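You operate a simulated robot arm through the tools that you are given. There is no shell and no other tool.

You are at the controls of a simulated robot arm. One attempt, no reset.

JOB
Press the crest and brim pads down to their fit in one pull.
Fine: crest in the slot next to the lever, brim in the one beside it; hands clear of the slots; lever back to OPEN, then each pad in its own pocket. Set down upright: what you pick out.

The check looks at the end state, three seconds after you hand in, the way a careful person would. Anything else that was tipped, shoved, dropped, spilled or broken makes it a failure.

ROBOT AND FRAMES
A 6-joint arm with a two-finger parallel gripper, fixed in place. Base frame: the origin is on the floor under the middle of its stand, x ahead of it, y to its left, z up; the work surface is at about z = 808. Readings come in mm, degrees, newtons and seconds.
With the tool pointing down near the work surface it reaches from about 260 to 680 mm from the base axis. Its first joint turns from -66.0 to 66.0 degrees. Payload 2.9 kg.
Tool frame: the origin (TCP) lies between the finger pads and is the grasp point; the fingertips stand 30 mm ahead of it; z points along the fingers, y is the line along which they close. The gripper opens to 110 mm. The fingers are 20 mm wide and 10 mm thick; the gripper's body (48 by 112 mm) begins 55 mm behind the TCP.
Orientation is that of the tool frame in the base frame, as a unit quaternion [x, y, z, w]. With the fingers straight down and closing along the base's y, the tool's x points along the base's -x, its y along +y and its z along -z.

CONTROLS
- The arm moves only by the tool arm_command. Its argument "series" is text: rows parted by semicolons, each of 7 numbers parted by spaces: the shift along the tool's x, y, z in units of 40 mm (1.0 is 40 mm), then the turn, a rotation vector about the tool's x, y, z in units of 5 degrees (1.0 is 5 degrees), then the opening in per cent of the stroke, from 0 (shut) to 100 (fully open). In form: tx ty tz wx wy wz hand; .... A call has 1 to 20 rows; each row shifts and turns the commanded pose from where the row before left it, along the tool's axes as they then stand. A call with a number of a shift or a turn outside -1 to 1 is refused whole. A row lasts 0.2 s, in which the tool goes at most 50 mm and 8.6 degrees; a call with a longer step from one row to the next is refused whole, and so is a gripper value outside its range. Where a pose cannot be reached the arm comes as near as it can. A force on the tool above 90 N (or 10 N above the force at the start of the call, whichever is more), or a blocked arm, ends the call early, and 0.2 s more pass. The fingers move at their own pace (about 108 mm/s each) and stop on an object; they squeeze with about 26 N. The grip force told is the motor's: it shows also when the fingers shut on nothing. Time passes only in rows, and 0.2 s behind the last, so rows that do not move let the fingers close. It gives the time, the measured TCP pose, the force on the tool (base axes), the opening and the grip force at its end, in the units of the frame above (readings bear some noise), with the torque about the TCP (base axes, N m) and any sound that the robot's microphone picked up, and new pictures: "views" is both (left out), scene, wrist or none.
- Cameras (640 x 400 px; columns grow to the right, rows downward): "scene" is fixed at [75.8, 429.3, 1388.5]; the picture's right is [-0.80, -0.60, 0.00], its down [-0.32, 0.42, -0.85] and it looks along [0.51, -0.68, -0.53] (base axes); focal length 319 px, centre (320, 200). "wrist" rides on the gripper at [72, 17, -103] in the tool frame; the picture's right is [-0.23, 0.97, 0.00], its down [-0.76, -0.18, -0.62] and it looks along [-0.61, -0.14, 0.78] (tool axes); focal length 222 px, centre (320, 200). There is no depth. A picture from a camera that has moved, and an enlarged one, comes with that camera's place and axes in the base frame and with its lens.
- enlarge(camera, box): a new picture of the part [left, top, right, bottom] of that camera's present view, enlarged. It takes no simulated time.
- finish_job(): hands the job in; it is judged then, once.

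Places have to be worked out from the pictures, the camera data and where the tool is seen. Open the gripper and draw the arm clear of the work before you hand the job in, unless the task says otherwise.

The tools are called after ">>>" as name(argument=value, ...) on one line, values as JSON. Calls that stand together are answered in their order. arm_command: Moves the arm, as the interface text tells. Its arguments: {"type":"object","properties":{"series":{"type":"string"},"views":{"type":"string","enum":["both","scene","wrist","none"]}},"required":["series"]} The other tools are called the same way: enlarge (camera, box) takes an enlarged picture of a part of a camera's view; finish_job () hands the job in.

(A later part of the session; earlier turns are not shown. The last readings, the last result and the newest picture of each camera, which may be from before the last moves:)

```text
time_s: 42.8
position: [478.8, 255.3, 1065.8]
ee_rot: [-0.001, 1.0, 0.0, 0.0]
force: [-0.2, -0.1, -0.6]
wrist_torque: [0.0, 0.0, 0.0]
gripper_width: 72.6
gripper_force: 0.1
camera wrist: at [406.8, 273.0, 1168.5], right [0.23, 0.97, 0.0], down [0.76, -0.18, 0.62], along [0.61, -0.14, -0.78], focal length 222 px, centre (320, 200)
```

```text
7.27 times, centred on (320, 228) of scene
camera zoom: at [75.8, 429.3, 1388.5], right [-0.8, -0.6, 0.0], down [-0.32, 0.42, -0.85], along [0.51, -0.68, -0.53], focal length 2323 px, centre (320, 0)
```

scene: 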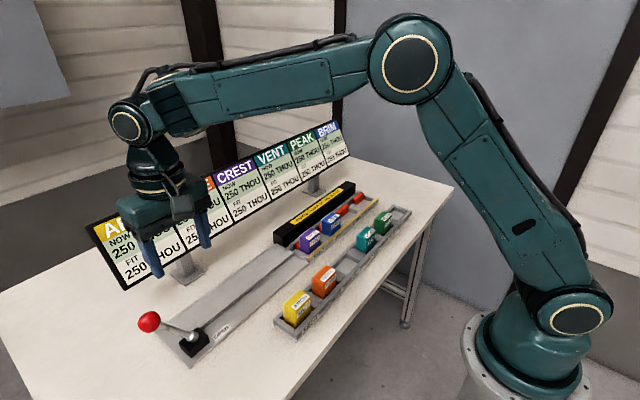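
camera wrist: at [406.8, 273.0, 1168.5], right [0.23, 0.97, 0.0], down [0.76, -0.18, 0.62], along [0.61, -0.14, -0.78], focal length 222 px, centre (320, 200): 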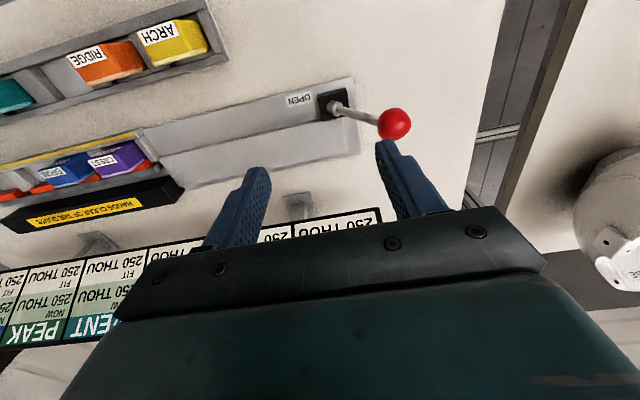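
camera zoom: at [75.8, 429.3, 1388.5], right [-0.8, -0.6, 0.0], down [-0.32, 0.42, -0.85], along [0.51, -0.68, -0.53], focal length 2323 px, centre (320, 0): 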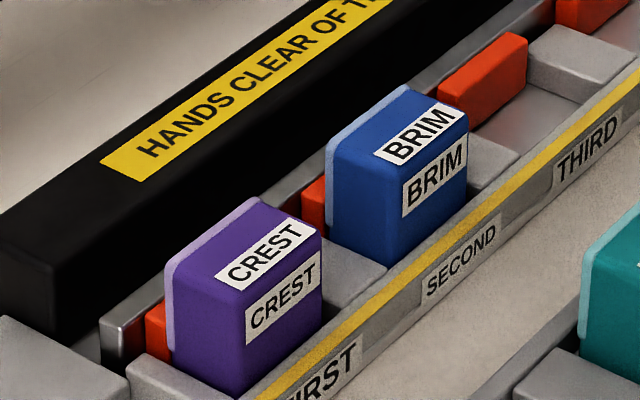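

The sign now reads 250 thou for both CREST and BRIM, so one pull did it. Now I'll return to the knob at about (502, 327, 940), lower the open fingers around it and bring it back to OPEN.

>>> arm_command(series="-0.2 0.6 0 0 0 0 66; -0.2 0.6 0 0 0 0 66; -0.2 0.6 0 0 0 0 66; 0 0 0 0 0 0 66; 0 0 0.8 0 0 0 66; 0 0 0.8 0 0 0 66; 0 0 0.5 0 0 0 66; 0 0 0.4 0 0 0 66; 0 0 0 0 0 0 66", views="both")

>>> enlarge(camera="wrist", box=[220, 80, 440, 220])

>>> enlarge(camera="scene", box=[80, 230, 250, 370])

```text
time_s: 44.8
position: [504.2, 330.1, 966.3]
ee_rot: [0.0, 1.0, 0.0, 0.0]
force: [0.7, -0.3, 0.3]
wrist_torque: [0.02, 0.0, -0.01]
gripper_width: 72.6
gripper_force: 0.0
camera wrist: at [432.4, 347.5, 1068.1], right [0.23, 0.97, 0.0], down [0.76, -0.18, 0.62], along [0.61, -0.14, -0.78], focal length 222 px, centre (320, 200)
```

scene: 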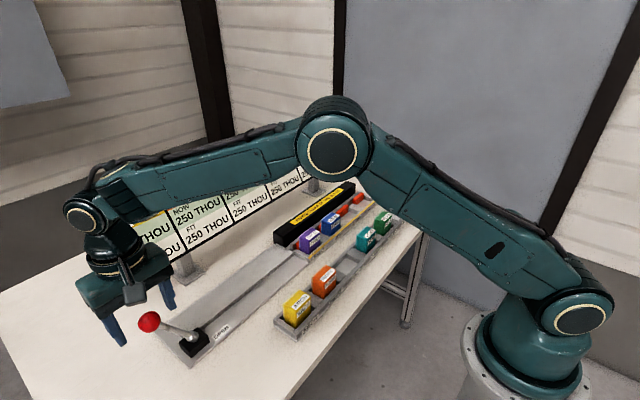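
wrist: 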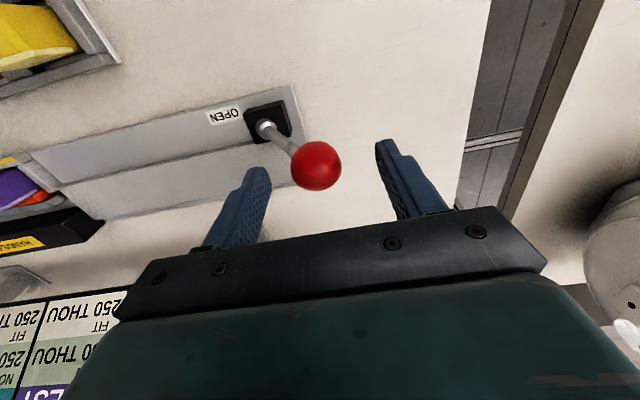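

```text
2.86 times, centred on (330, 150) of wrist
camera zoom: at [432.4, 347.5, 1068.1], right [0.23, 0.97, 0.0], down [0.76, -0.18, 0.62], along [0.61, -0.14, -0.78], focal length 635 px, centre (291, 343)
```

zoom: 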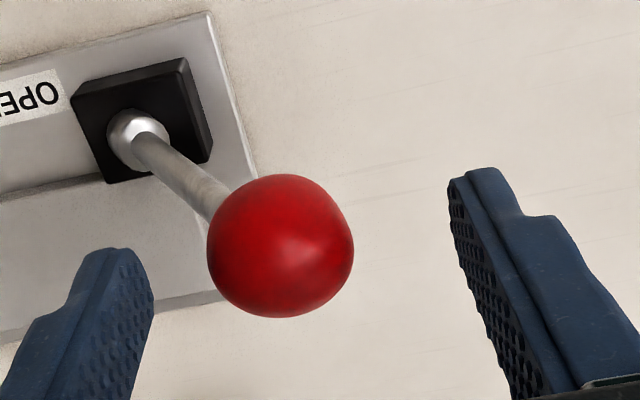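

```text
2.86 times, centred on (165, 300) of scene
camera zoom: at [75.8, 429.3, 1388.5], right [-0.8, -0.6, 0.0], down [-0.32, 0.42, -0.85], along [0.51, -0.68, -0.53], focal length 913 px, centre (763, -86)
```

zoom: 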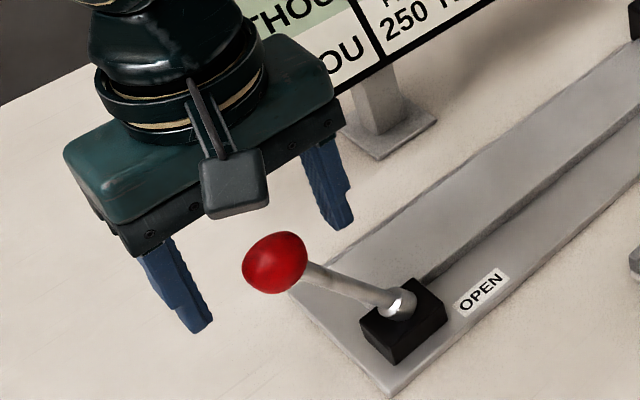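

The knob is centred between the fingers. I'll lower slightly, narrow the cage and sweep the lever back in −y along its arc.

>>> arm_command(series="0 0 0.08 0 0 0 44; 0 0 0 0 0 0 44; 0 -0.2 -0.02 0 0 0 44; 0 -0.2 -0.07 0 0 0 44; 0 -0.2 -0.06 0 0 0 44; 0 -0.2 -0.05 0 0 0 44; 0 -0.2 -0.04 0 0 0 44; 0 -0.2 -0.03 0 0 0 44; 0 -0.2 -0.02 0 0 0 44; 0 -0.2 -0.01 0 0 0 44; 0 0 0 0 0 0 44", views="both")

```text
time_s: 47.2
position: [505.6, 265.3, 974.8]
ee_rot: [0.001, 1.0, 0.0, 0.0]
force: [0.4, 0.9, 0.1]
wrist_torque: [0.0, 0.01, -0.04]
gripper_width: 48.3
gripper_force: 0.0
camera wrist: at [432.9, 283.0, 1076.3], right [0.23, 0.97, 0.0], down [0.76, -0.18, 0.62], along [0.61, -0.14, -0.78], focal length 222 px, centre (320, 200)
```

scene: 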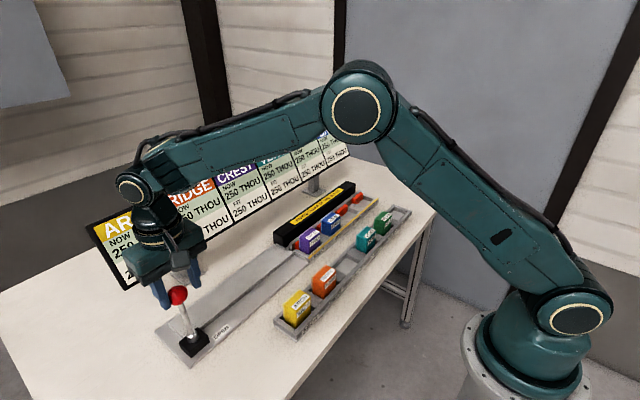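
wrist: 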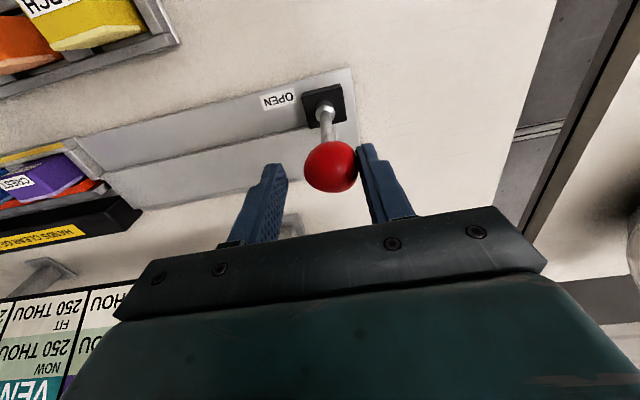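

The lever is past upright with light contact. I'm continuing to the OPEN side.

>>> arm_command(series="0 -0.2 0.01 0 0 0 44; 0 -0.2 0.02 0 0 0 44; 0 -0.2 0.03 0 0 0 44; 0 -0.2 0.04 0 0 0 44; 0 -0.2 0.05 0 0 0 44; 0 -0.2 0.06 0 0 0 44; 0 0 0 0 0 0 44", views="both")

>>> enlarge(camera="wrist", box=[220, 60, 440, 220])

>>> enlarge(camera="scene", box=[290, 200, 350, 255])

```text
time_s: 48.8
position: [503.0, 214.7, 966.5]
ee_rot: [-0.001, 1.0, 0.0, 0.0]
force: [0.1, -0.4, 1.0]
wrist_torque: [-0.01, -0.02, -0.01]
gripper_width: 48.5
gripper_force: 0.0
camera wrist: at [431.7, 232.7, 1069.0], right [0.23, 0.97, 0.0], down [0.76, -0.18, 0.62], along [0.61, -0.14, -0.78], focal length 222 px, centre (320, 200)
```

scene: 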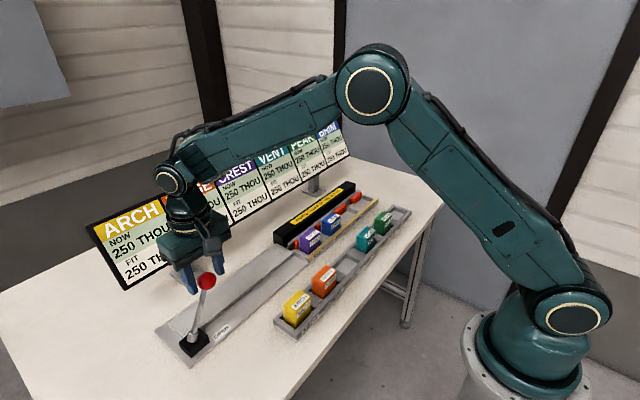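
wrist: 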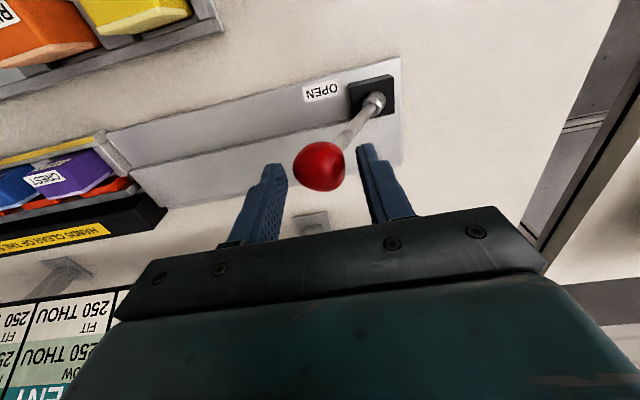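

```text
2.50 times, centred on (330, 140) of wrist
camera zoom: at [431.7, 232.7, 1069.0], right [0.23, 0.97, 0.0], down [0.76, -0.18, 0.62], along [0.61, -0.14, -0.78], focal length 555 px, centre (295, 350)
```

zoom: 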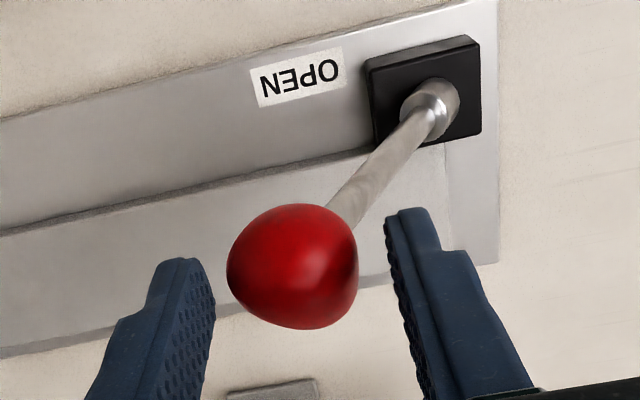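

```text
7.27 times, centred on (320, 228) of scene
camera zoom: at [75.8, 429.3, 1388.5], right [-0.8, -0.6, 0.0], down [-0.32, 0.42, -0.85], along [0.51, -0.68, -0.53], focal length 2323 px, centre (320, 0)
```

zoom: 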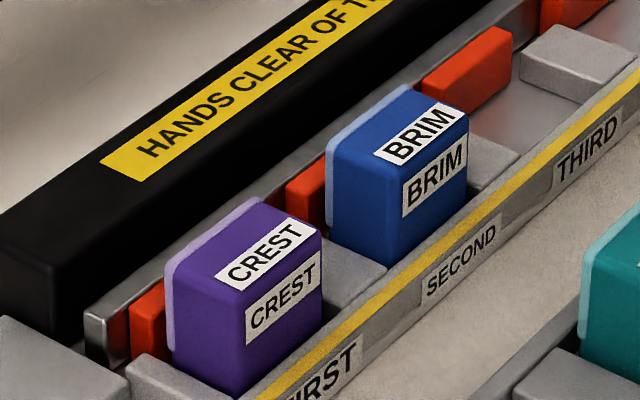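

The lever has swung to the OPEN side and the rams have retracted. I'll give a gentle extra nudge in −y to confirm it is against its stop.

>>> arm_command(series="0 -0.075 0.05 0 0 0 44; 0 -0.06 0.05 0 0 0 44; 0 -0.03 0 0 0 0 44; 0 0 0 0 0 0 44", views="wrist")

```text
time_s: 49.8
position: [504.0, 208.4, 962.5]
ee_rot: [0.0, 1.0, 0.0, 0.0]
force: [-0.7, -0.8, -0.1]
wrist_torque: [0.0, 0.0, 0.0]
gripper_width: 48.7
gripper_force: 0.1
camera wrist: at [431.4, 225.9, 1064.7], right [0.23, 0.97, 0.0], down [0.76, -0.18, 0.62], along [0.61, -0.14, -0.78], focal length 222 px, centre (320, 200)
```

wrist: 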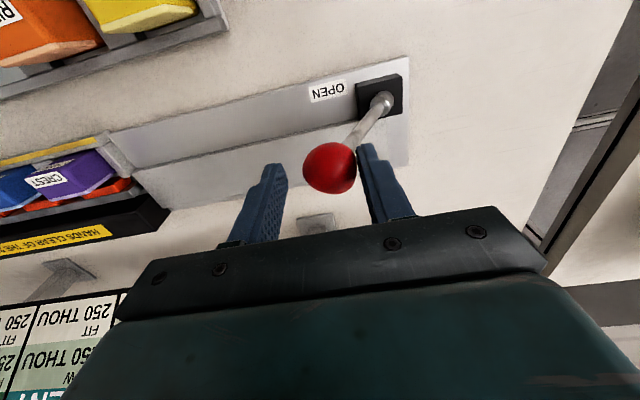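

>>> arm_command(series="0 -0.03 0 0 0 0 44; 0 -0.03 0 0 0 0 44; 0 0 0 0 0 0 44", views="none")

```text
time_s: 50.6
position: [502.8, 205.3, 962.4]
ee_rot: [-0.001, 1.0, 0.0, 0.0]
force: [-0.1, 4.0, -1.5]
wrist_torque: [0.05, 0.01, 0.06]
gripper_width: 50.5
gripper_force: 2.2
```

The stop resists with 4 N, so the lever is at its OPEN end stop. I'll back off, open, lift clear and go over slot 1 to collect the crest.

>>> arm_command(series="0 0.1 0 0 0 0 44; 0 0.05 0 0 0 0 66; 0 0 0 0 0 0 66; 0 0 -0.5 0 0 0 66; 0 0 -1 0 0 0 66; 0 0 -0.5 0 0 0 66; 0.02 -0.94 0 0 0 0 66; 0.02 -0.94 0 0 0 0 66; 0.02 -0.94 0 0 0 0 66; 0.02 -0.94 0 0 0 0 66; 0.02 -0.94 0 0 0 0 66; 0.02 -0.94 0 0 0 0 66; 0.02 -0.94 0 0 0 0 66; 0.02 -0.94 0 0 0 0 66; 0 0 0.8 0 0 0 66; 0 0 0.8 0 0 0 66; 0 0 0 0 0 0 66; 0 0 0 0 0 0 66", views="both")

>>> enlarge(camera="wrist", box=[230, 60, 390, 200])

>>> enlarge(camera="scene", box=[100, 110, 360, 360])

```text
time_s: 54.4
position: [497.5, -87.6, 980.0]
ee_rot: [-0.002, 1.0, 0.0, 0.0]
force: [-0.4, -0.4, -0.2]
wrist_torque: [0.01, 0.0, -0.01]
gripper_width: 72.6
gripper_force: 0.1
camera wrist: at [425.0, -70.1, 1083.3], right [0.23, 0.97, 0.0], down [0.76, -0.18, 0.62], along [0.61, -0.14, -0.78], focal length 222 px, centre (320, 200)
```

scene: 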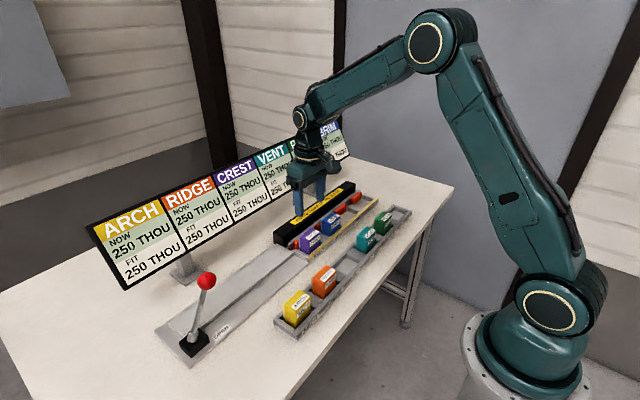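
wrist: 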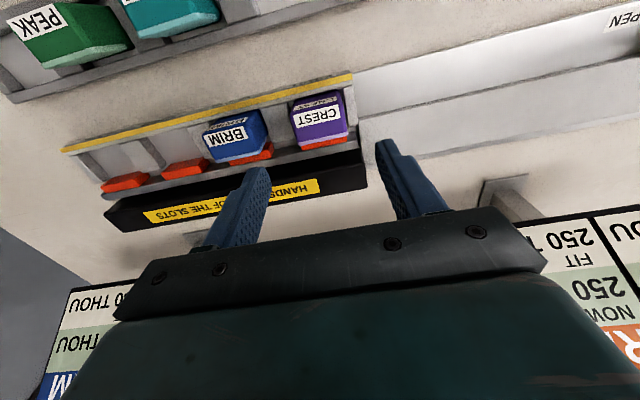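

```text
2.86 times, centred on (310, 130) of wrist
camera zoom: at [425.0, -70.1, 1083.3], right [0.23, 0.97, 0.0], down [0.76, -0.18, 0.62], along [0.61, -0.14, -0.78], focal length 635 px, centre (349, 400)
```

zoom: 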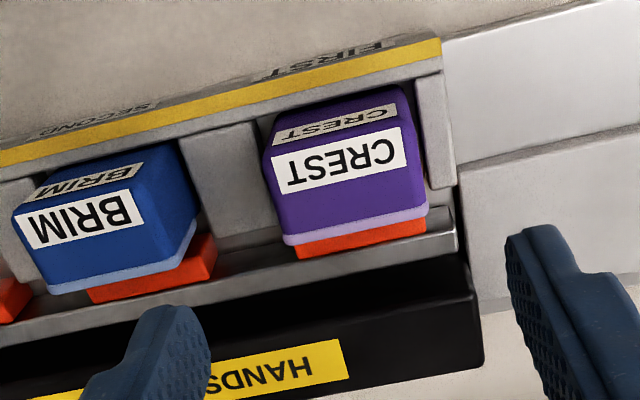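

```text
1.60 times, centred on (230, 235) of scene
camera zoom: at [75.8, 429.3, 1388.5], right [-0.8, -0.6, 0.0], down [-0.32, 0.42, -0.85], along [0.51, -0.68, -0.53], focal length 511 px, centre (464, 144)
```

zoom: 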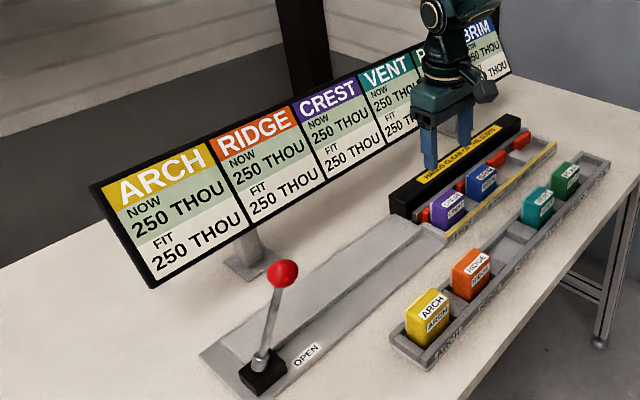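

Lever is at OPEN and the sign still reads 250 for crest. The crest is at y≈−89. I'll descend over it at the same grip height as before.

>>> arm_command(series="0 -0.035 0.5 0 0 0 66; 0 0 0.8 0 0 0 66; 0 0 0.8 0 0 0 66; 0 0 0.4 0 0 0 66; 0 0 0.2 0 0 0 66; 0 0 0 0 0 0 66", views="wrist")

>>> enlarge(camera="wrist", box=[230, 60, 390, 220])

```text
time_s: 55.8
position: [499.2, -89.3, 869.7]
ee_rot: [-0.001, 1.0, 0.0, -0.001]
force: [-0.5, 0.4, -0.5]
wrist_torque: [0.0, 0.01, 0.01]
gripper_width: 72.5
gripper_force: 0.0
camera wrist: at [426.2, -70.5, 974.2], right [0.23, 0.97, 0.0], down [0.76, -0.18, 0.62], along [0.61, -0.14, -0.78], focal length 222 px, centre (320, 200)
```

wrist: 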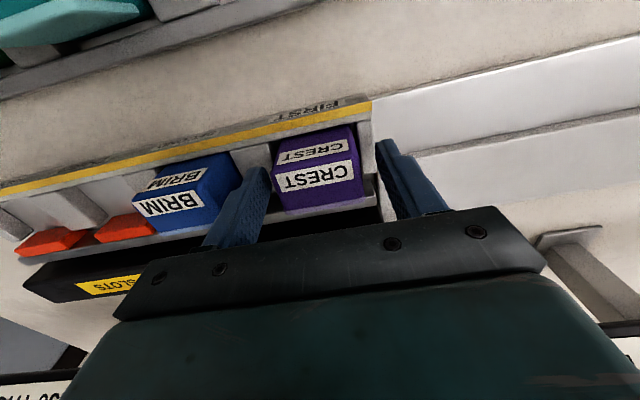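

```text
2.50 times, centred on (310, 140) of wrist
camera zoom: at [426.2, -70.5, 974.2], right [0.23, 0.97, 0.0], down [0.76, -0.18, 0.62], along [0.61, -0.14, -0.78], focal length 555 px, centre (345, 350)
```

zoom: 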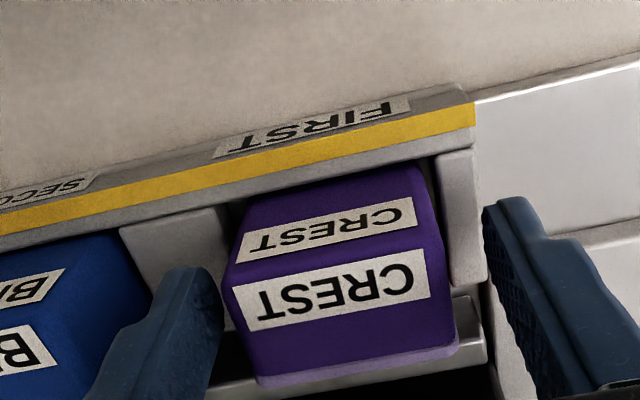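

Pad is about 2 mm further −y than my centre line, so I'll shift to match and close on it.

>>> arm_command(series="0 -0.045 0 0 0 0 66; 0 0 0 0 0 0 55; 0 0 0 0 0 0 0; 0 0 0 0 0 0 0; 0 0 0 0 0 0 0", views="wrist")

```text
time_s: 57.0
position: [496.8, -90.3, 871.7]
ee_rot: [0.001, 1.0, 0.0, 0.0]
force: [-0.1, 1.3, 1.5]
wrist_torque: [0.03, 0.02, -0.01]
gripper_width: 52.9
gripper_force: 26.0
camera wrist: at [425.4, -72.7, 973.6], right [0.23, 0.97, 0.0], down [0.76, -0.18, 0.62], along [0.61, -0.14, -0.78], focal length 222 px, centre (320, 200)
```

wrist: 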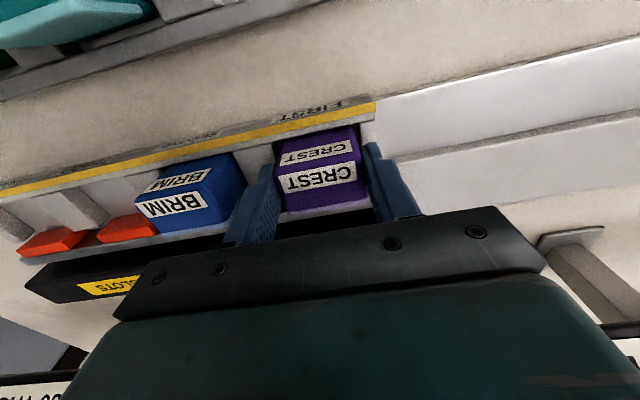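

The crest is gripped at 52.9 mm. I'll lift straight up and carry it back over its own pocket.

>>> arm_command(series="0 0 -0.35 0 0 0 0; 0 0 -0.9 0 0 0 0; 0 0 -0.9 0 0 0 0; 0.587 0 0 0 0 0 0; 0.587 0 0 0 0 0 0; 0.587 0 0 0 0 0 0; 0.587 0 0 0 0 0 0; 0.587 0 0 0 0 0 0; 0 0 0 0 0 0 0; 0 0 0 0 0 0 0", views="both")

>>> enlarge(camera="wrist", box=[230, 60, 390, 170])

>>> enlarge(camera="scene", box=[310, 200, 390, 280])

```text
time_s: 59.2
position: [381.9, -91.6, 954.0]
ee_rot: [-0.001, 1.0, 0.0, 0.0]
force: [0.4, 0.2, 0.3]
wrist_torque: [0.02, 0.02, 0.0]
gripper_width: 53.0
gripper_force: 26.4
camera wrist: at [309.9, -73.7, 1057.5], right [0.23, 0.97, 0.0], down [0.76, -0.18, 0.62], along [0.61, -0.14, -0.78], focal length 222 px, centre (320, 200)
```

scene: 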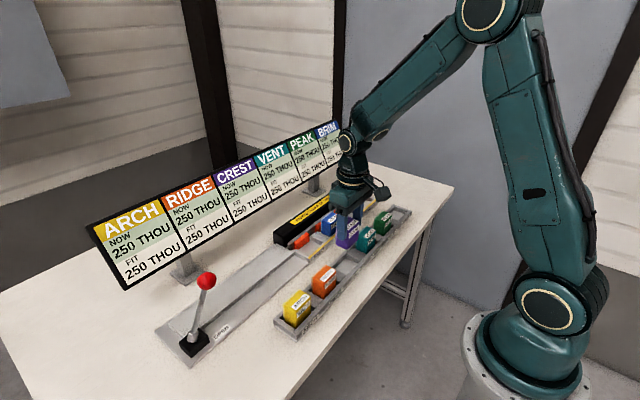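
wrist: 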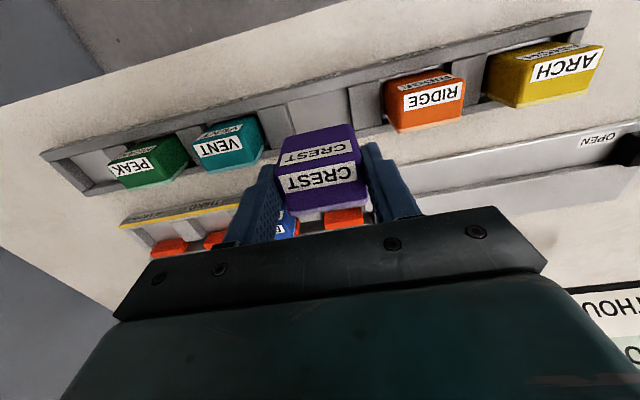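

```text
3.64 times, centred on (310, 115) of wrist
camera zoom: at [309.9, -73.7, 1057.5], right [0.23, 0.97, 0.0], down [0.76, -0.18, 0.62], along [0.61, -0.14, -0.78], focal length 808 px, centre (356, 509)
```

zoom: 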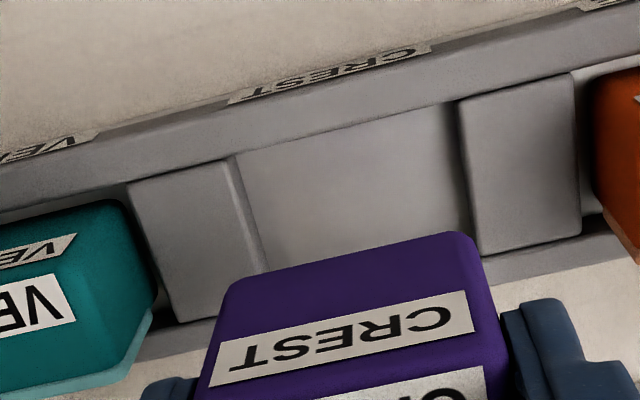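

```text
5.00 times, centred on (350, 240) of scene
camera zoom: at [75.8, 429.3, 1388.5], right [-0.8, -0.6, 0.0], down [-0.32, 0.42, -0.85], along [0.51, -0.68, -0.53], focal length 1597 px, centre (170, 0)
```

zoom: 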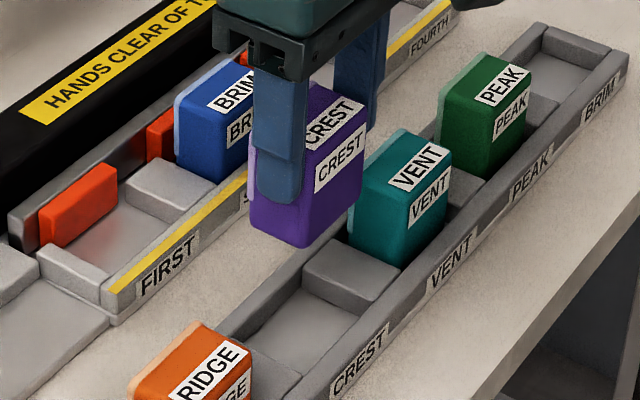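

The pocket is visible and clear. The pad needs about 2 mm in +y to be centred, so I'll correct and lower part-way.

>>> arm_command(series="0 0.05 0 0 0 0 0; 0 0 0.7 0 0 0 0; 0 0 0.6 0 0 0 0; 0 0 0.35 0 0 0 0; 0 0 0 0 0 0 0; 0 0 0 0 0 0 0", views="both")

>>> enlarge(camera="wrist", box=[230, 60, 390, 170])

>>> enlarge(camera="scene", box=[310, 200, 390, 280])

```text
time_s: 60.6
position: [379.5, -88.6, 887.2]
ee_rot: [-0.001, 1.0, 0.001, -0.001]
force: [-0.4, -0.1, 0.0]
wrist_torque: [-0.02, -0.01, -0.03]
gripper_width: 53.2
gripper_force: 25.8
camera wrist: at [308.0, -70.5, 990.2], right [0.23, 0.97, 0.0], down [0.76, -0.18, 0.62], along [0.61, -0.14, -0.78], focal length 222 px, centre (320, 200)
```

scene: 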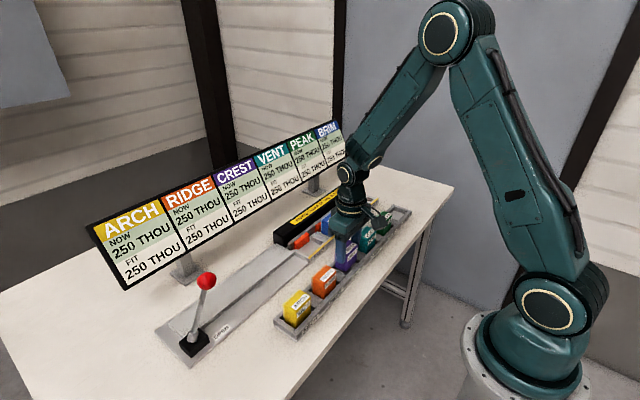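
wrist: 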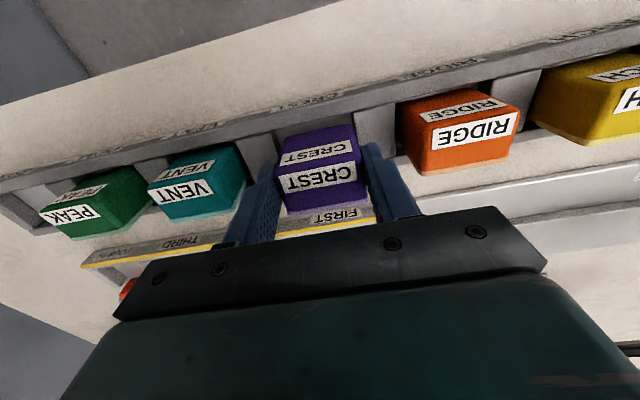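

```text
3.64 times, centred on (310, 115) of wrist
camera zoom: at [308.0, -70.5, 990.2], right [0.23, 0.97, 0.0], down [0.76, -0.18, 0.62], along [0.61, -0.14, -0.78], focal length 808 px, centre (356, 509)
```

zoom: 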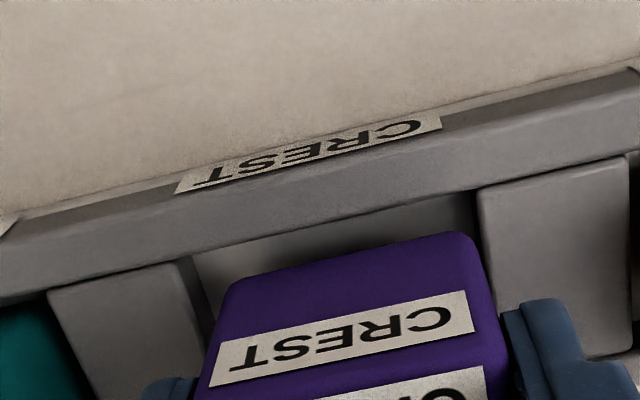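

```text
5.00 times, centred on (350, 240) of scene
camera zoom: at [75.8, 429.3, 1388.5], right [-0.8, -0.6, 0.0], down [-0.32, 0.42, -0.85], along [0.51, -0.68, -0.53], focal length 1597 px, centre (170, 0)
```

zoom: 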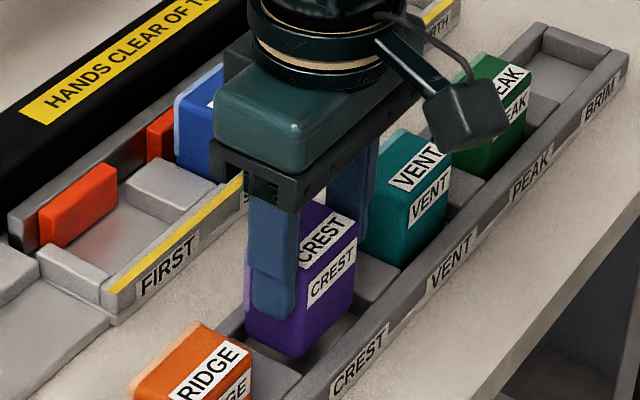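

There is slightly more gap on the −y side, so I'll shift 1.5 mm back and lower gently to find the floor.

>>> arm_command(series="0 -0.04 0 0 0 0 0; 0 0 0.1 0 0 0 0; 0 0 0.1 0 0 0 0; 0 0 0.05 0 0 0 0; 0 0 0 0 0 0 0", views="none")

```text
time_s: 61.8
position: [379.3, -91.7, 879.2]
ee_rot: [0.0, 1.0, 0.0, -0.001]
force: [-1.1, 0.9, -0.7]
wrist_torque: [0.0, 0.01, -0.01]
gripper_width: 53.0
gripper_force: 25.9
```

>>> arm_command(series="0 0 0.04 0 0 0 0; 0 0 0.04 0 0 0 0; 0 0 0.025 0 0 0 0; 0 0 0 0 0 0 0", views="none")

```text
time_s: 62.8
position: [379.8, -90.8, 875.8]
ee_rot: [-0.001, 1.0, 0.001, 0.0]
force: [-0.1, 0.3, -0.6]
wrist_torque: [-0.04, 0.0, 0.02]
gripper_width: 52.9
gripper_force: 26.2
```

>>> arm_command(series="0 0 0.025 0 0 0 0; 0 0 0.025 0 0 0 0; 0 0 0.025 0 0 0 0; 0 0 0 0 0 0 0", views="none")

```text
time_s: 63.8
position: [378.7, -90.1, 873.6]
ee_rot: [0.0, 1.0, -0.001, 0.0]
force: [-0.1, 0.0, -0.6]
wrist_torque: [0.0, 0.01, 0.02]
gripper_width: 53.0
gripper_force: 26.0
```

>>> arm_command(series="0 0 0.025 0 0 0 0; 0 0 0.025 0 0 0 0; 0 0 0 0 0 0 0", views="wrist")

```text
time_s: 64.6
position: [378.8, -91.4, 871.3]
ee_rot: [-0.001, 1.0, 0.0, 0.0]
force: [-0.2, 0.1, -0.5]
wrist_torque: [0.01, 0.04, -0.01]
gripper_width: 53.1
gripper_force: 26.0
camera wrist: at [307.5, -72.8, 974.8], right [0.23, 0.97, 0.0], down [0.76, -0.18, 0.62], along [0.61, -0.14, -0.78], focal length 222 px, centre (320, 200)
```

wrist: 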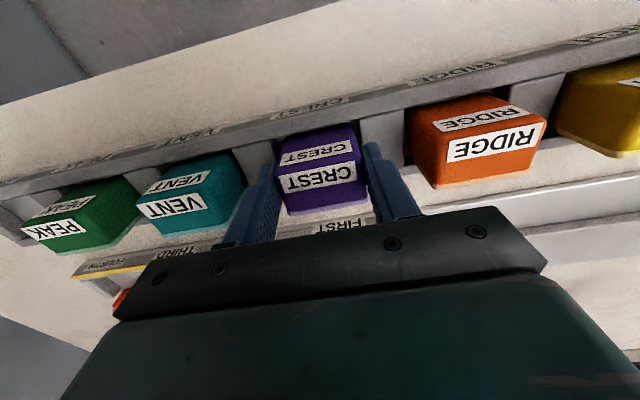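

>>> arm_command(series="0 0 0.025 0 0 0 0; 0 0 0.025 0 0 0 0; 0 0 0 0 0 0 0", views="none")

```text
time_s: 65.4
position: [380.6, -91.6, 870.8]
ee_rot: [-0.001, 1.0, 0.001, 0.0]
force: [-6.6, 2.0, 33.2]
wrist_torque: [0.18, 0.34, 0.01]
gripper_width: 52.8
gripper_force: 26.0
```

The floor is reached at 33 N. I'll ease up about 1 mm and release.

>>> arm_command(series="0 0 -0.025 0 0 0 0; 0 0 0 0 0 0 0; 0 0 0 0 0 0 66; 0 0 0 0 0 0 66; 0 0 0 0 0 0 66", views="both")

>>> enlarge(camera="wrist", box=[230, 60, 390, 220])

>>> enlarge(camera="scene", box=[310, 200, 390, 280])

```text
time_s: 66.6
position: [380.1, -91.4, 870.6]
ee_rot: [-0.001, 1.0, -0.001, 0.001]
force: [-0.4, 0.1, 0.0]
wrist_torque: [-0.05, -0.01, 0.02]
gripper_width: 72.8
gripper_force: 0.0
camera wrist: at [307.4, -73.6, 973.4], right [0.23, 0.97, 0.0], down [0.76, -0.18, 0.62], along [0.61, -0.14, -0.78], focal length 222 px, centre (320, 200)
```

scene: 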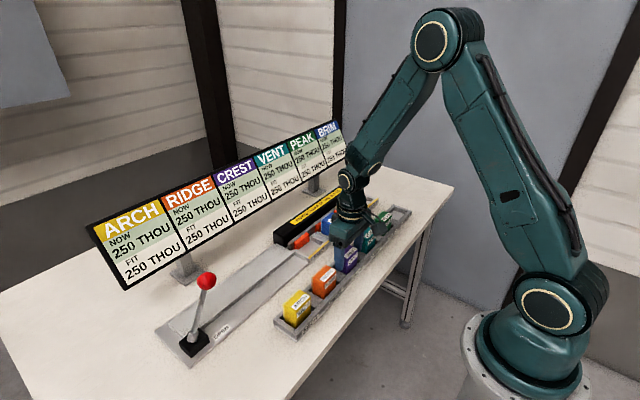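
wrist: 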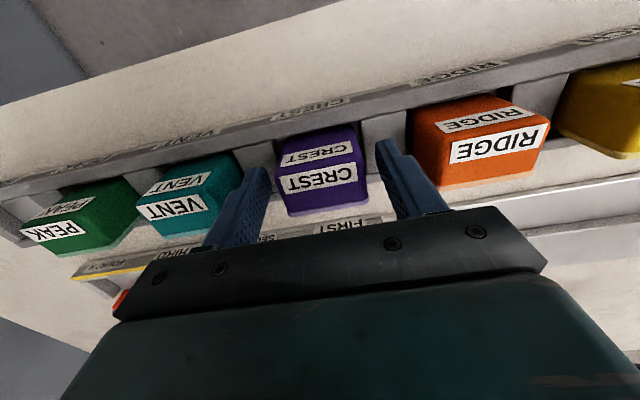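

```text
2.50 times, centred on (310, 140) of wrist
camera zoom: at [307.4, -73.6, 973.4], right [0.23, 0.97, 0.0], down [0.76, -0.18, 0.62], along [0.61, -0.14, -0.78], focal length 555 px, centre (345, 350)
```

zoom: 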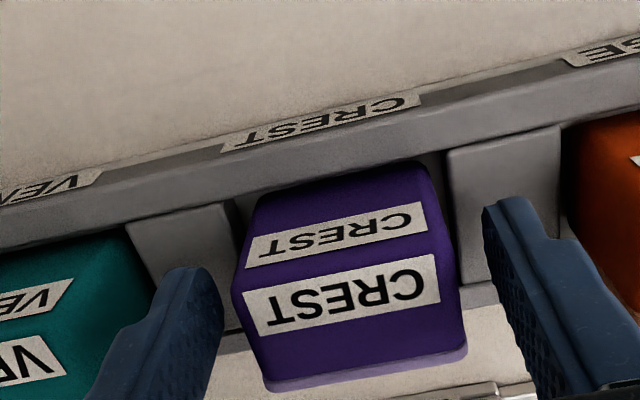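

```text
5.00 times, centred on (350, 240) of scene
camera zoom: at [75.8, 429.3, 1388.5], right [-0.8, -0.6, 0.0], down [-0.32, 0.42, -0.85], along [0.51, -0.68, -0.53], focal length 1597 px, centre (170, 0)
```

zoom: 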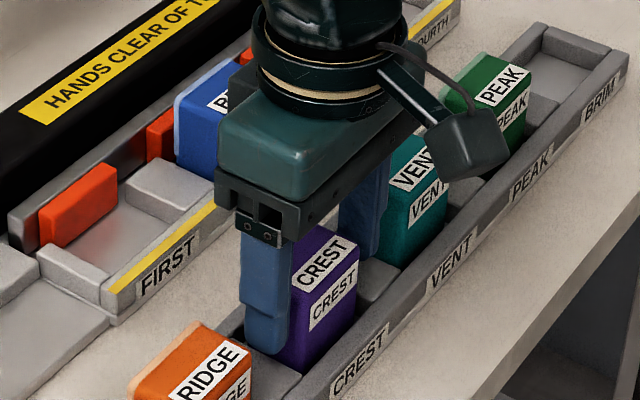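

The crest is upright in its own pocket. I'm lifting clear and moving over the brim in slot 2.

>>> arm_command(series="0 0 -0.4 0 0 0 66; 0 0 -0.8 0 0 0 66; 0 0 -1 0 0 0 66; 0 0 -0.5 0 0 0 66; -0.744 -0.59 0 0 0 0 66; -0.744 -0.59 0 0 0 0 66; -0.744 -0.59 0 0 0 0 66; -0.744 -0.59 0 0 0 0 66; 0 0 0 0 0 0 66; 0 0 0 0 0 0 66", views="both")

>>> enlarge(camera="wrist", box=[230, 60, 390, 200])

>>> enlarge(camera="scene", box=[310, 200, 390, 280])

```text
time_s: 68.8
position: [502.2, -185.6, 978.7]
ee_rot: [0.0, 1.0, 0.0, -0.001]
force: [0.0, -0.2, 0.3]
wrist_torque: [0.0, -0.01, 0.0]
gripper_width: 72.8
gripper_force: 0.1
camera wrist: at [429.7, -167.6, 1081.2], right [0.23, 0.97, 0.0], down [0.76, -0.18, 0.62], along [0.61, -0.14, -0.78], focal length 222 px, centre (320, 200)
```

scene: 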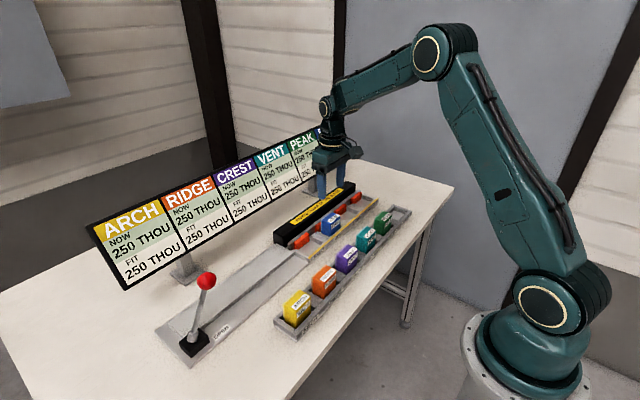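
wrist: 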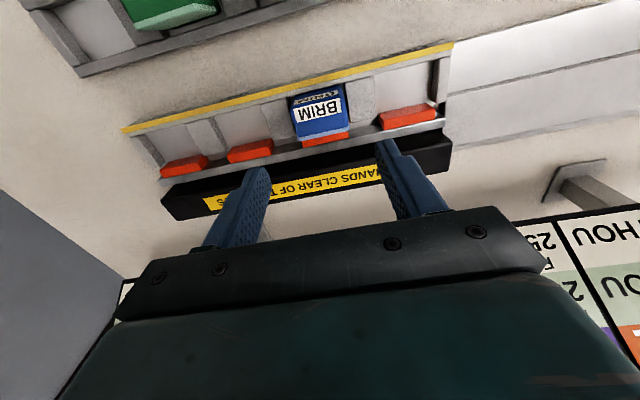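

```text
2.86 times, centred on (310, 130) of wrist
camera zoom: at [429.7, -167.6, 1081.2], right [0.23, 0.97, 0.0], down [0.76, -0.18, 0.62], along [0.61, -0.14, -0.78], focal length 635 px, centre (349, 400)
```

zoom: 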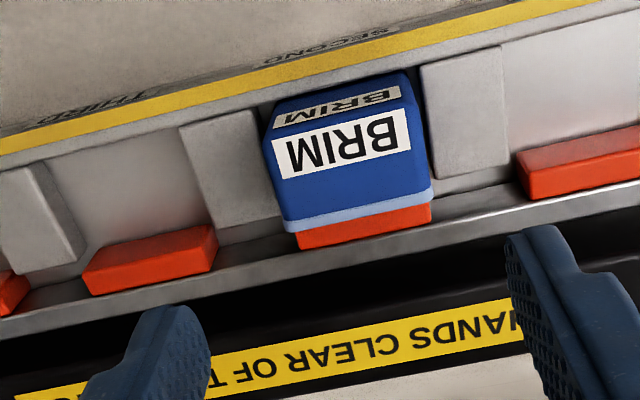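

```text
5.00 times, centred on (350, 240) of scene
camera zoom: at [75.8, 429.3, 1388.5], right [-0.8, -0.6, 0.0], down [-0.32, 0.42, -0.85], along [0.51, -0.68, -0.53], focal length 1597 px, centre (170, 0)
```

zoom: 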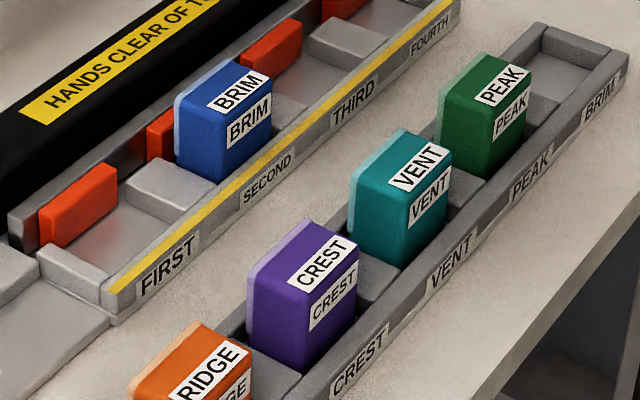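

Crest looks right in its pocket. Brim in slot 2 is centred at y≈−186, matching my TCP. I'm descending onto it at the same grip height.

>>> arm_command(series="0.075 0 0.5 0 0 0 66; 0 0 0.8 0 0 0 66; 0 0 0.8 0 0 0 66; 0 0 0.4 0 0 0 66; 0 0 0.175 0 0 0 66; 0 0 0 0 0 0 66", views="wrist")

>>> enlarge(camera="wrist", box=[230, 60, 390, 220])

```text
time_s: 70.2
position: [496.0, -184.8, 872.5]
ee_rot: [0.0, 1.0, 0.0, 0.0]
force: [-0.1, -0.1, -0.4]
wrist_torque: [0.0, 0.01, 0.0]
gripper_width: 72.6
gripper_force: 0.1
camera wrist: at [423.8, -167.1, 975.3], right [0.23, 0.97, 0.0], down [0.76, -0.18, 0.62], along [0.61, -0.14, -0.78], focal length 222 px, centre (320, 200)
```

wrist: 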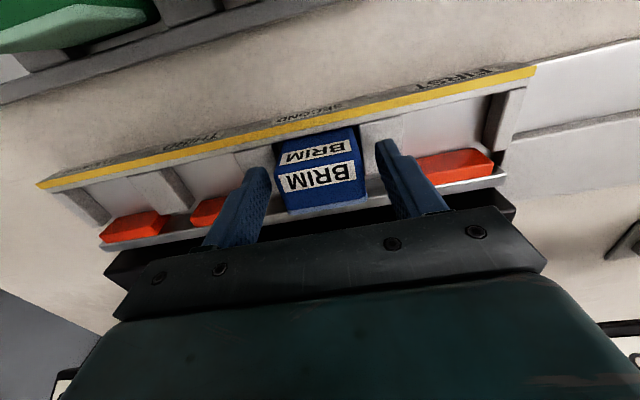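

```text
2.50 times, centred on (310, 140) of wrist
camera zoom: at [423.8, -167.1, 975.3], right [0.23, 0.97, 0.0], down [0.76, -0.18, 0.62], along [0.61, -0.14, -0.78], focal length 555 px, centre (345, 350)
```

zoom: 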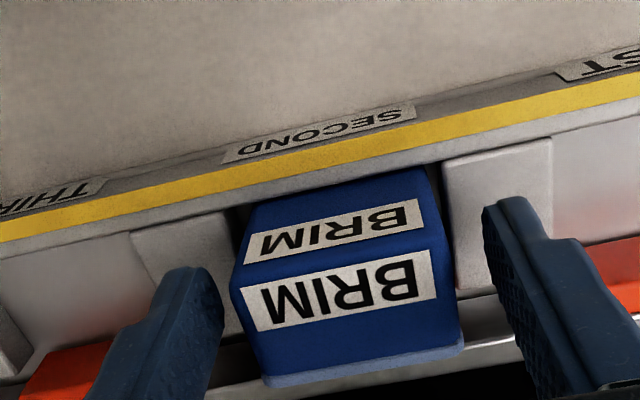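

The brim sits between the fingers with the same offset as the crest had. I'm closing.

>>> arm_command(series="0 0 0 0 0 0 55; 0 0 0 0 0 0 0; 0 0 0 0 0 0 0; 0 0 0 0 0 0 0", views="none")

```text
time_s: 71.2
position: [495.3, -184.7, 873.5]
ee_rot: [-0.001, 1.0, 0.0, 0.0]
force: [-1.0, 0.2, -0.7]
wrist_torque: [-0.04, 0.0, 0.0]
gripper_width: 53.2
gripper_force: 26.0
```

The brim is gripped at 53.2 mm. I'll lift high over the other pads and carry it to above its pocket.

>>> arm_command(series="0 0 -0.35 0 0 0 0; 0 0 -0.9 0 0 0 0; 0 0 -1 0 0 0 0; 0.485 -0.795 0 0 0 0 0; 0.485 -0.795 0 0 0 0 0; 0.485 -0.795 0 0 0 0 0; 0.485 -0.795 0 0 0 0 0; 0.485 -0.795 0 0 0 0 0; 0.485 -0.795 0 0 0 0 0; 0 0 0 0 0 0 0; 0 0 0 0 0 0 0", views="both")

>>> enlarge(camera="wrist", box=[230, 60, 390, 170])

>>> enlarge(camera="scene", box=[350, 180, 430, 260])

```text
time_s: 73.6
position: [379.2, -376.5, 961.9]
ee_rot: [-0.001, 1.0, 0.0, 0.001]
force: [0.4, -0.2, -1.0]
wrist_torque: [0.02, -0.05, 0.0]
gripper_width: 53.2
gripper_force: 25.7
camera wrist: at [308.6, -357.8, 1065.4], right [0.23, 0.97, 0.0], down [0.76, -0.18, 0.62], along [0.61, -0.14, -0.78], focal length 222 px, centre (320, 200)
```

scene: 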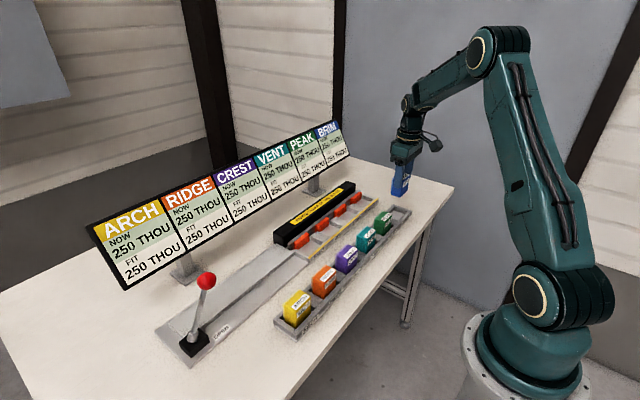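
wrist: 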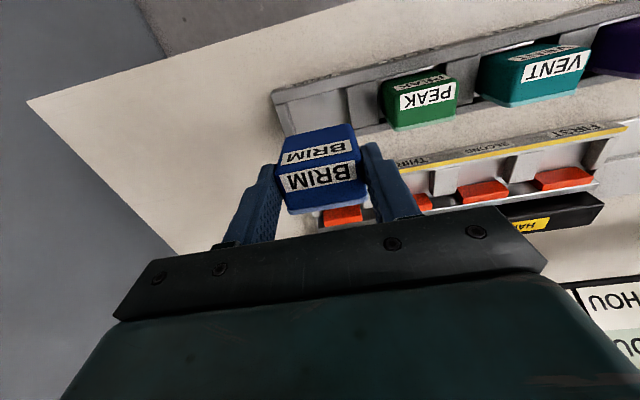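

```text
3.64 times, centred on (310, 115) of wrist
camera zoom: at [308.6, -357.8, 1065.4], right [0.23, 0.97, 0.0], down [0.76, -0.18, 0.62], along [0.61, -0.14, -0.78], focal length 808 px, centre (356, 509)
```

zoom: 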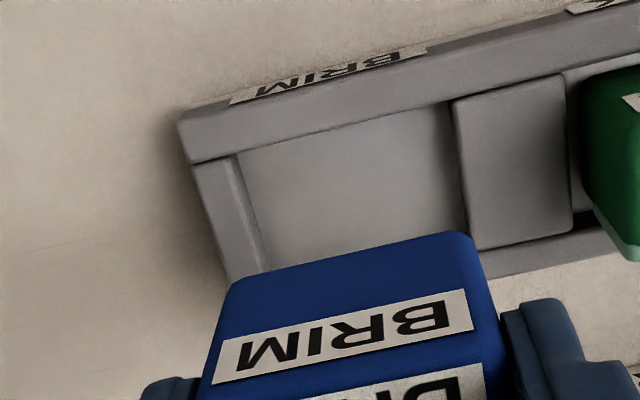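

```text
5.00 times, centred on (390, 220) of scene
camera zoom: at [75.8, 429.3, 1388.5], right [-0.8, -0.6, 0.0], down [-0.32, 0.42, -0.85], along [0.51, -0.68, -0.53], focal length 1597 px, centre (-30, 100)
```

zoom: 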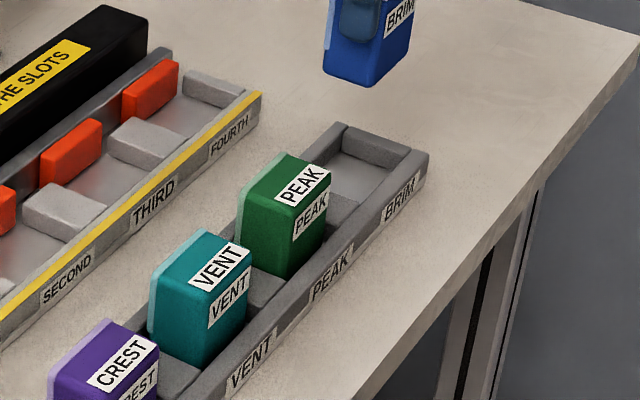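

The brim pocket is empty and aligned beneath the pad. I'm lowering to just above the floor and re-checking the side gaps.

>>> arm_command(series="0 0 0.6 0 0 0 0; 0 0 0.6 0 0 0 0; 0 0 0.4 0 0 0 0; 0 0 0.15 0 0 0 0; 0 0 0 0 0 0 0; 0 0 0 0 0 0 0", views="wrist")

>>> enlarge(camera="wrist", box=[230, 60, 390, 170])

>>> enlarge(camera="scene", box=[350, 180, 430, 260])

```text
time_s: 75.0
position: [382.4, -376.2, 890.2]
ee_rot: [0.0, 1.0, 0.0, 0.0]
force: [0.8, -0.1, -0.9]
wrist_torque: [-0.02, 0.01, 0.03]
gripper_width: 53.2
gripper_force: 26.2
camera wrist: at [309.7, -358.5, 994.0], right [0.23, 0.97, 0.0], down [0.76, -0.18, 0.62], along [0.61, -0.14, -0.78], focal length 222 px, centre (320, 200)
```

wrist: 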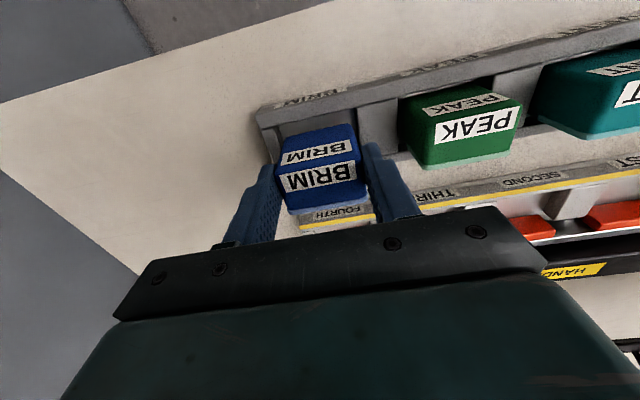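

```text
3.64 times, centred on (310, 115) of wrist
camera zoom: at [309.7, -358.5, 994.0], right [0.23, 0.97, 0.0], down [0.76, -0.18, 0.62], along [0.61, -0.14, -0.78], focal length 808 px, centre (356, 509)
```

zoom: 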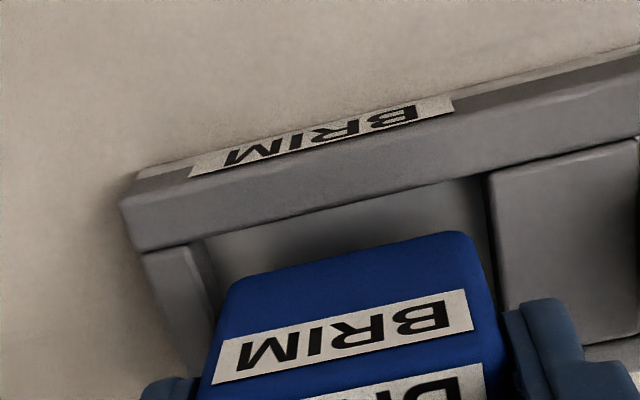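

```text
5.00 times, centred on (390, 220) of scene
camera zoom: at [75.8, 429.3, 1388.5], right [-0.8, -0.6, 0.0], down [-0.32, 0.42, -0.85], along [0.51, -0.68, -0.53], focal length 1597 px, centre (-30, 100)
```

zoom: 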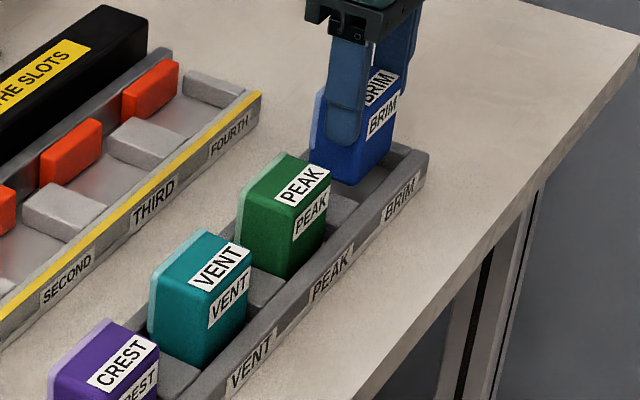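

Side gaps are balanced. I'm lowering in small steps to find the floor.

>>> arm_command(series="0 0 0.1 0 0 0 0; 0 0 0.1 0 0 0 0; 0 0 0.1 0 0 0 0; 0 0 0.05 0 0 0 0; 0 0 0 0 0 0 0", views="none")

```text
time_s: 76.2
position: [379.9, -375.9, 876.4]
ee_rot: [0.0, 1.0, 0.001, -0.001]
force: [0.0, 0.1, -0.6]
wrist_torque: [0.02, 0.0, 0.03]
gripper_width: 53.2
gripper_force: 26.2
```

>>> arm_command(series="0 0 0.025 0 0 0 0; 0 0 0.025 0 0 0 0; 0 0 0 0 0 0 0", views="none")

```text
time_s: 77.0
position: [379.5, -375.9, 872.9]
ee_rot: [-0.001, 1.0, -0.001, 0.0]
force: [0.1, 0.8, -0.5]
wrist_torque: [-0.03, 0.02, 0.0]
gripper_width: 52.8
gripper_force: 25.7
```

>>> arm_command(series="0 0 0.025 0 0 0 0; 0 0 0 0 0 0 0", views="none")

```text
time_s: 77.6
position: [381.0, -375.8, 873.4]
ee_rot: [0.0, 1.0, -0.001, 0.0]
force: [-0.4, -0.2, 0.4]
wrist_torque: [0.01, 0.02, 0.03]
gripper_width: 52.9
gripper_force: 26.1
```

>>> arm_command(series="0 0 0.02 0 0 0 0; 0 0 0 0 0 0 0", views="none")

```text
time_s: 78.2
position: [380.5, -375.6, 872.6]
ee_rot: [-0.001, 1.0, 0.0, 0.0]
force: [-0.9, 2.3, 2.8]
wrist_torque: [0.1, 0.03, -0.01]
gripper_width: 53.0
gripper_force: 25.2
```

>>> arm_command(series="0 0 0.012 0 0 0 0; 0 0 0 0 0 0 0", views="none")

```text
time_s: 78.8
position: [381.7, -375.1, 872.5]
ee_rot: [-0.001, 1.0, 0.0, 0.001]
force: [1.1, 2.6, 6.3]
wrist_torque: [0.18, -0.07, 0.01]
gripper_width: 52.9
gripper_force: 26.5
```

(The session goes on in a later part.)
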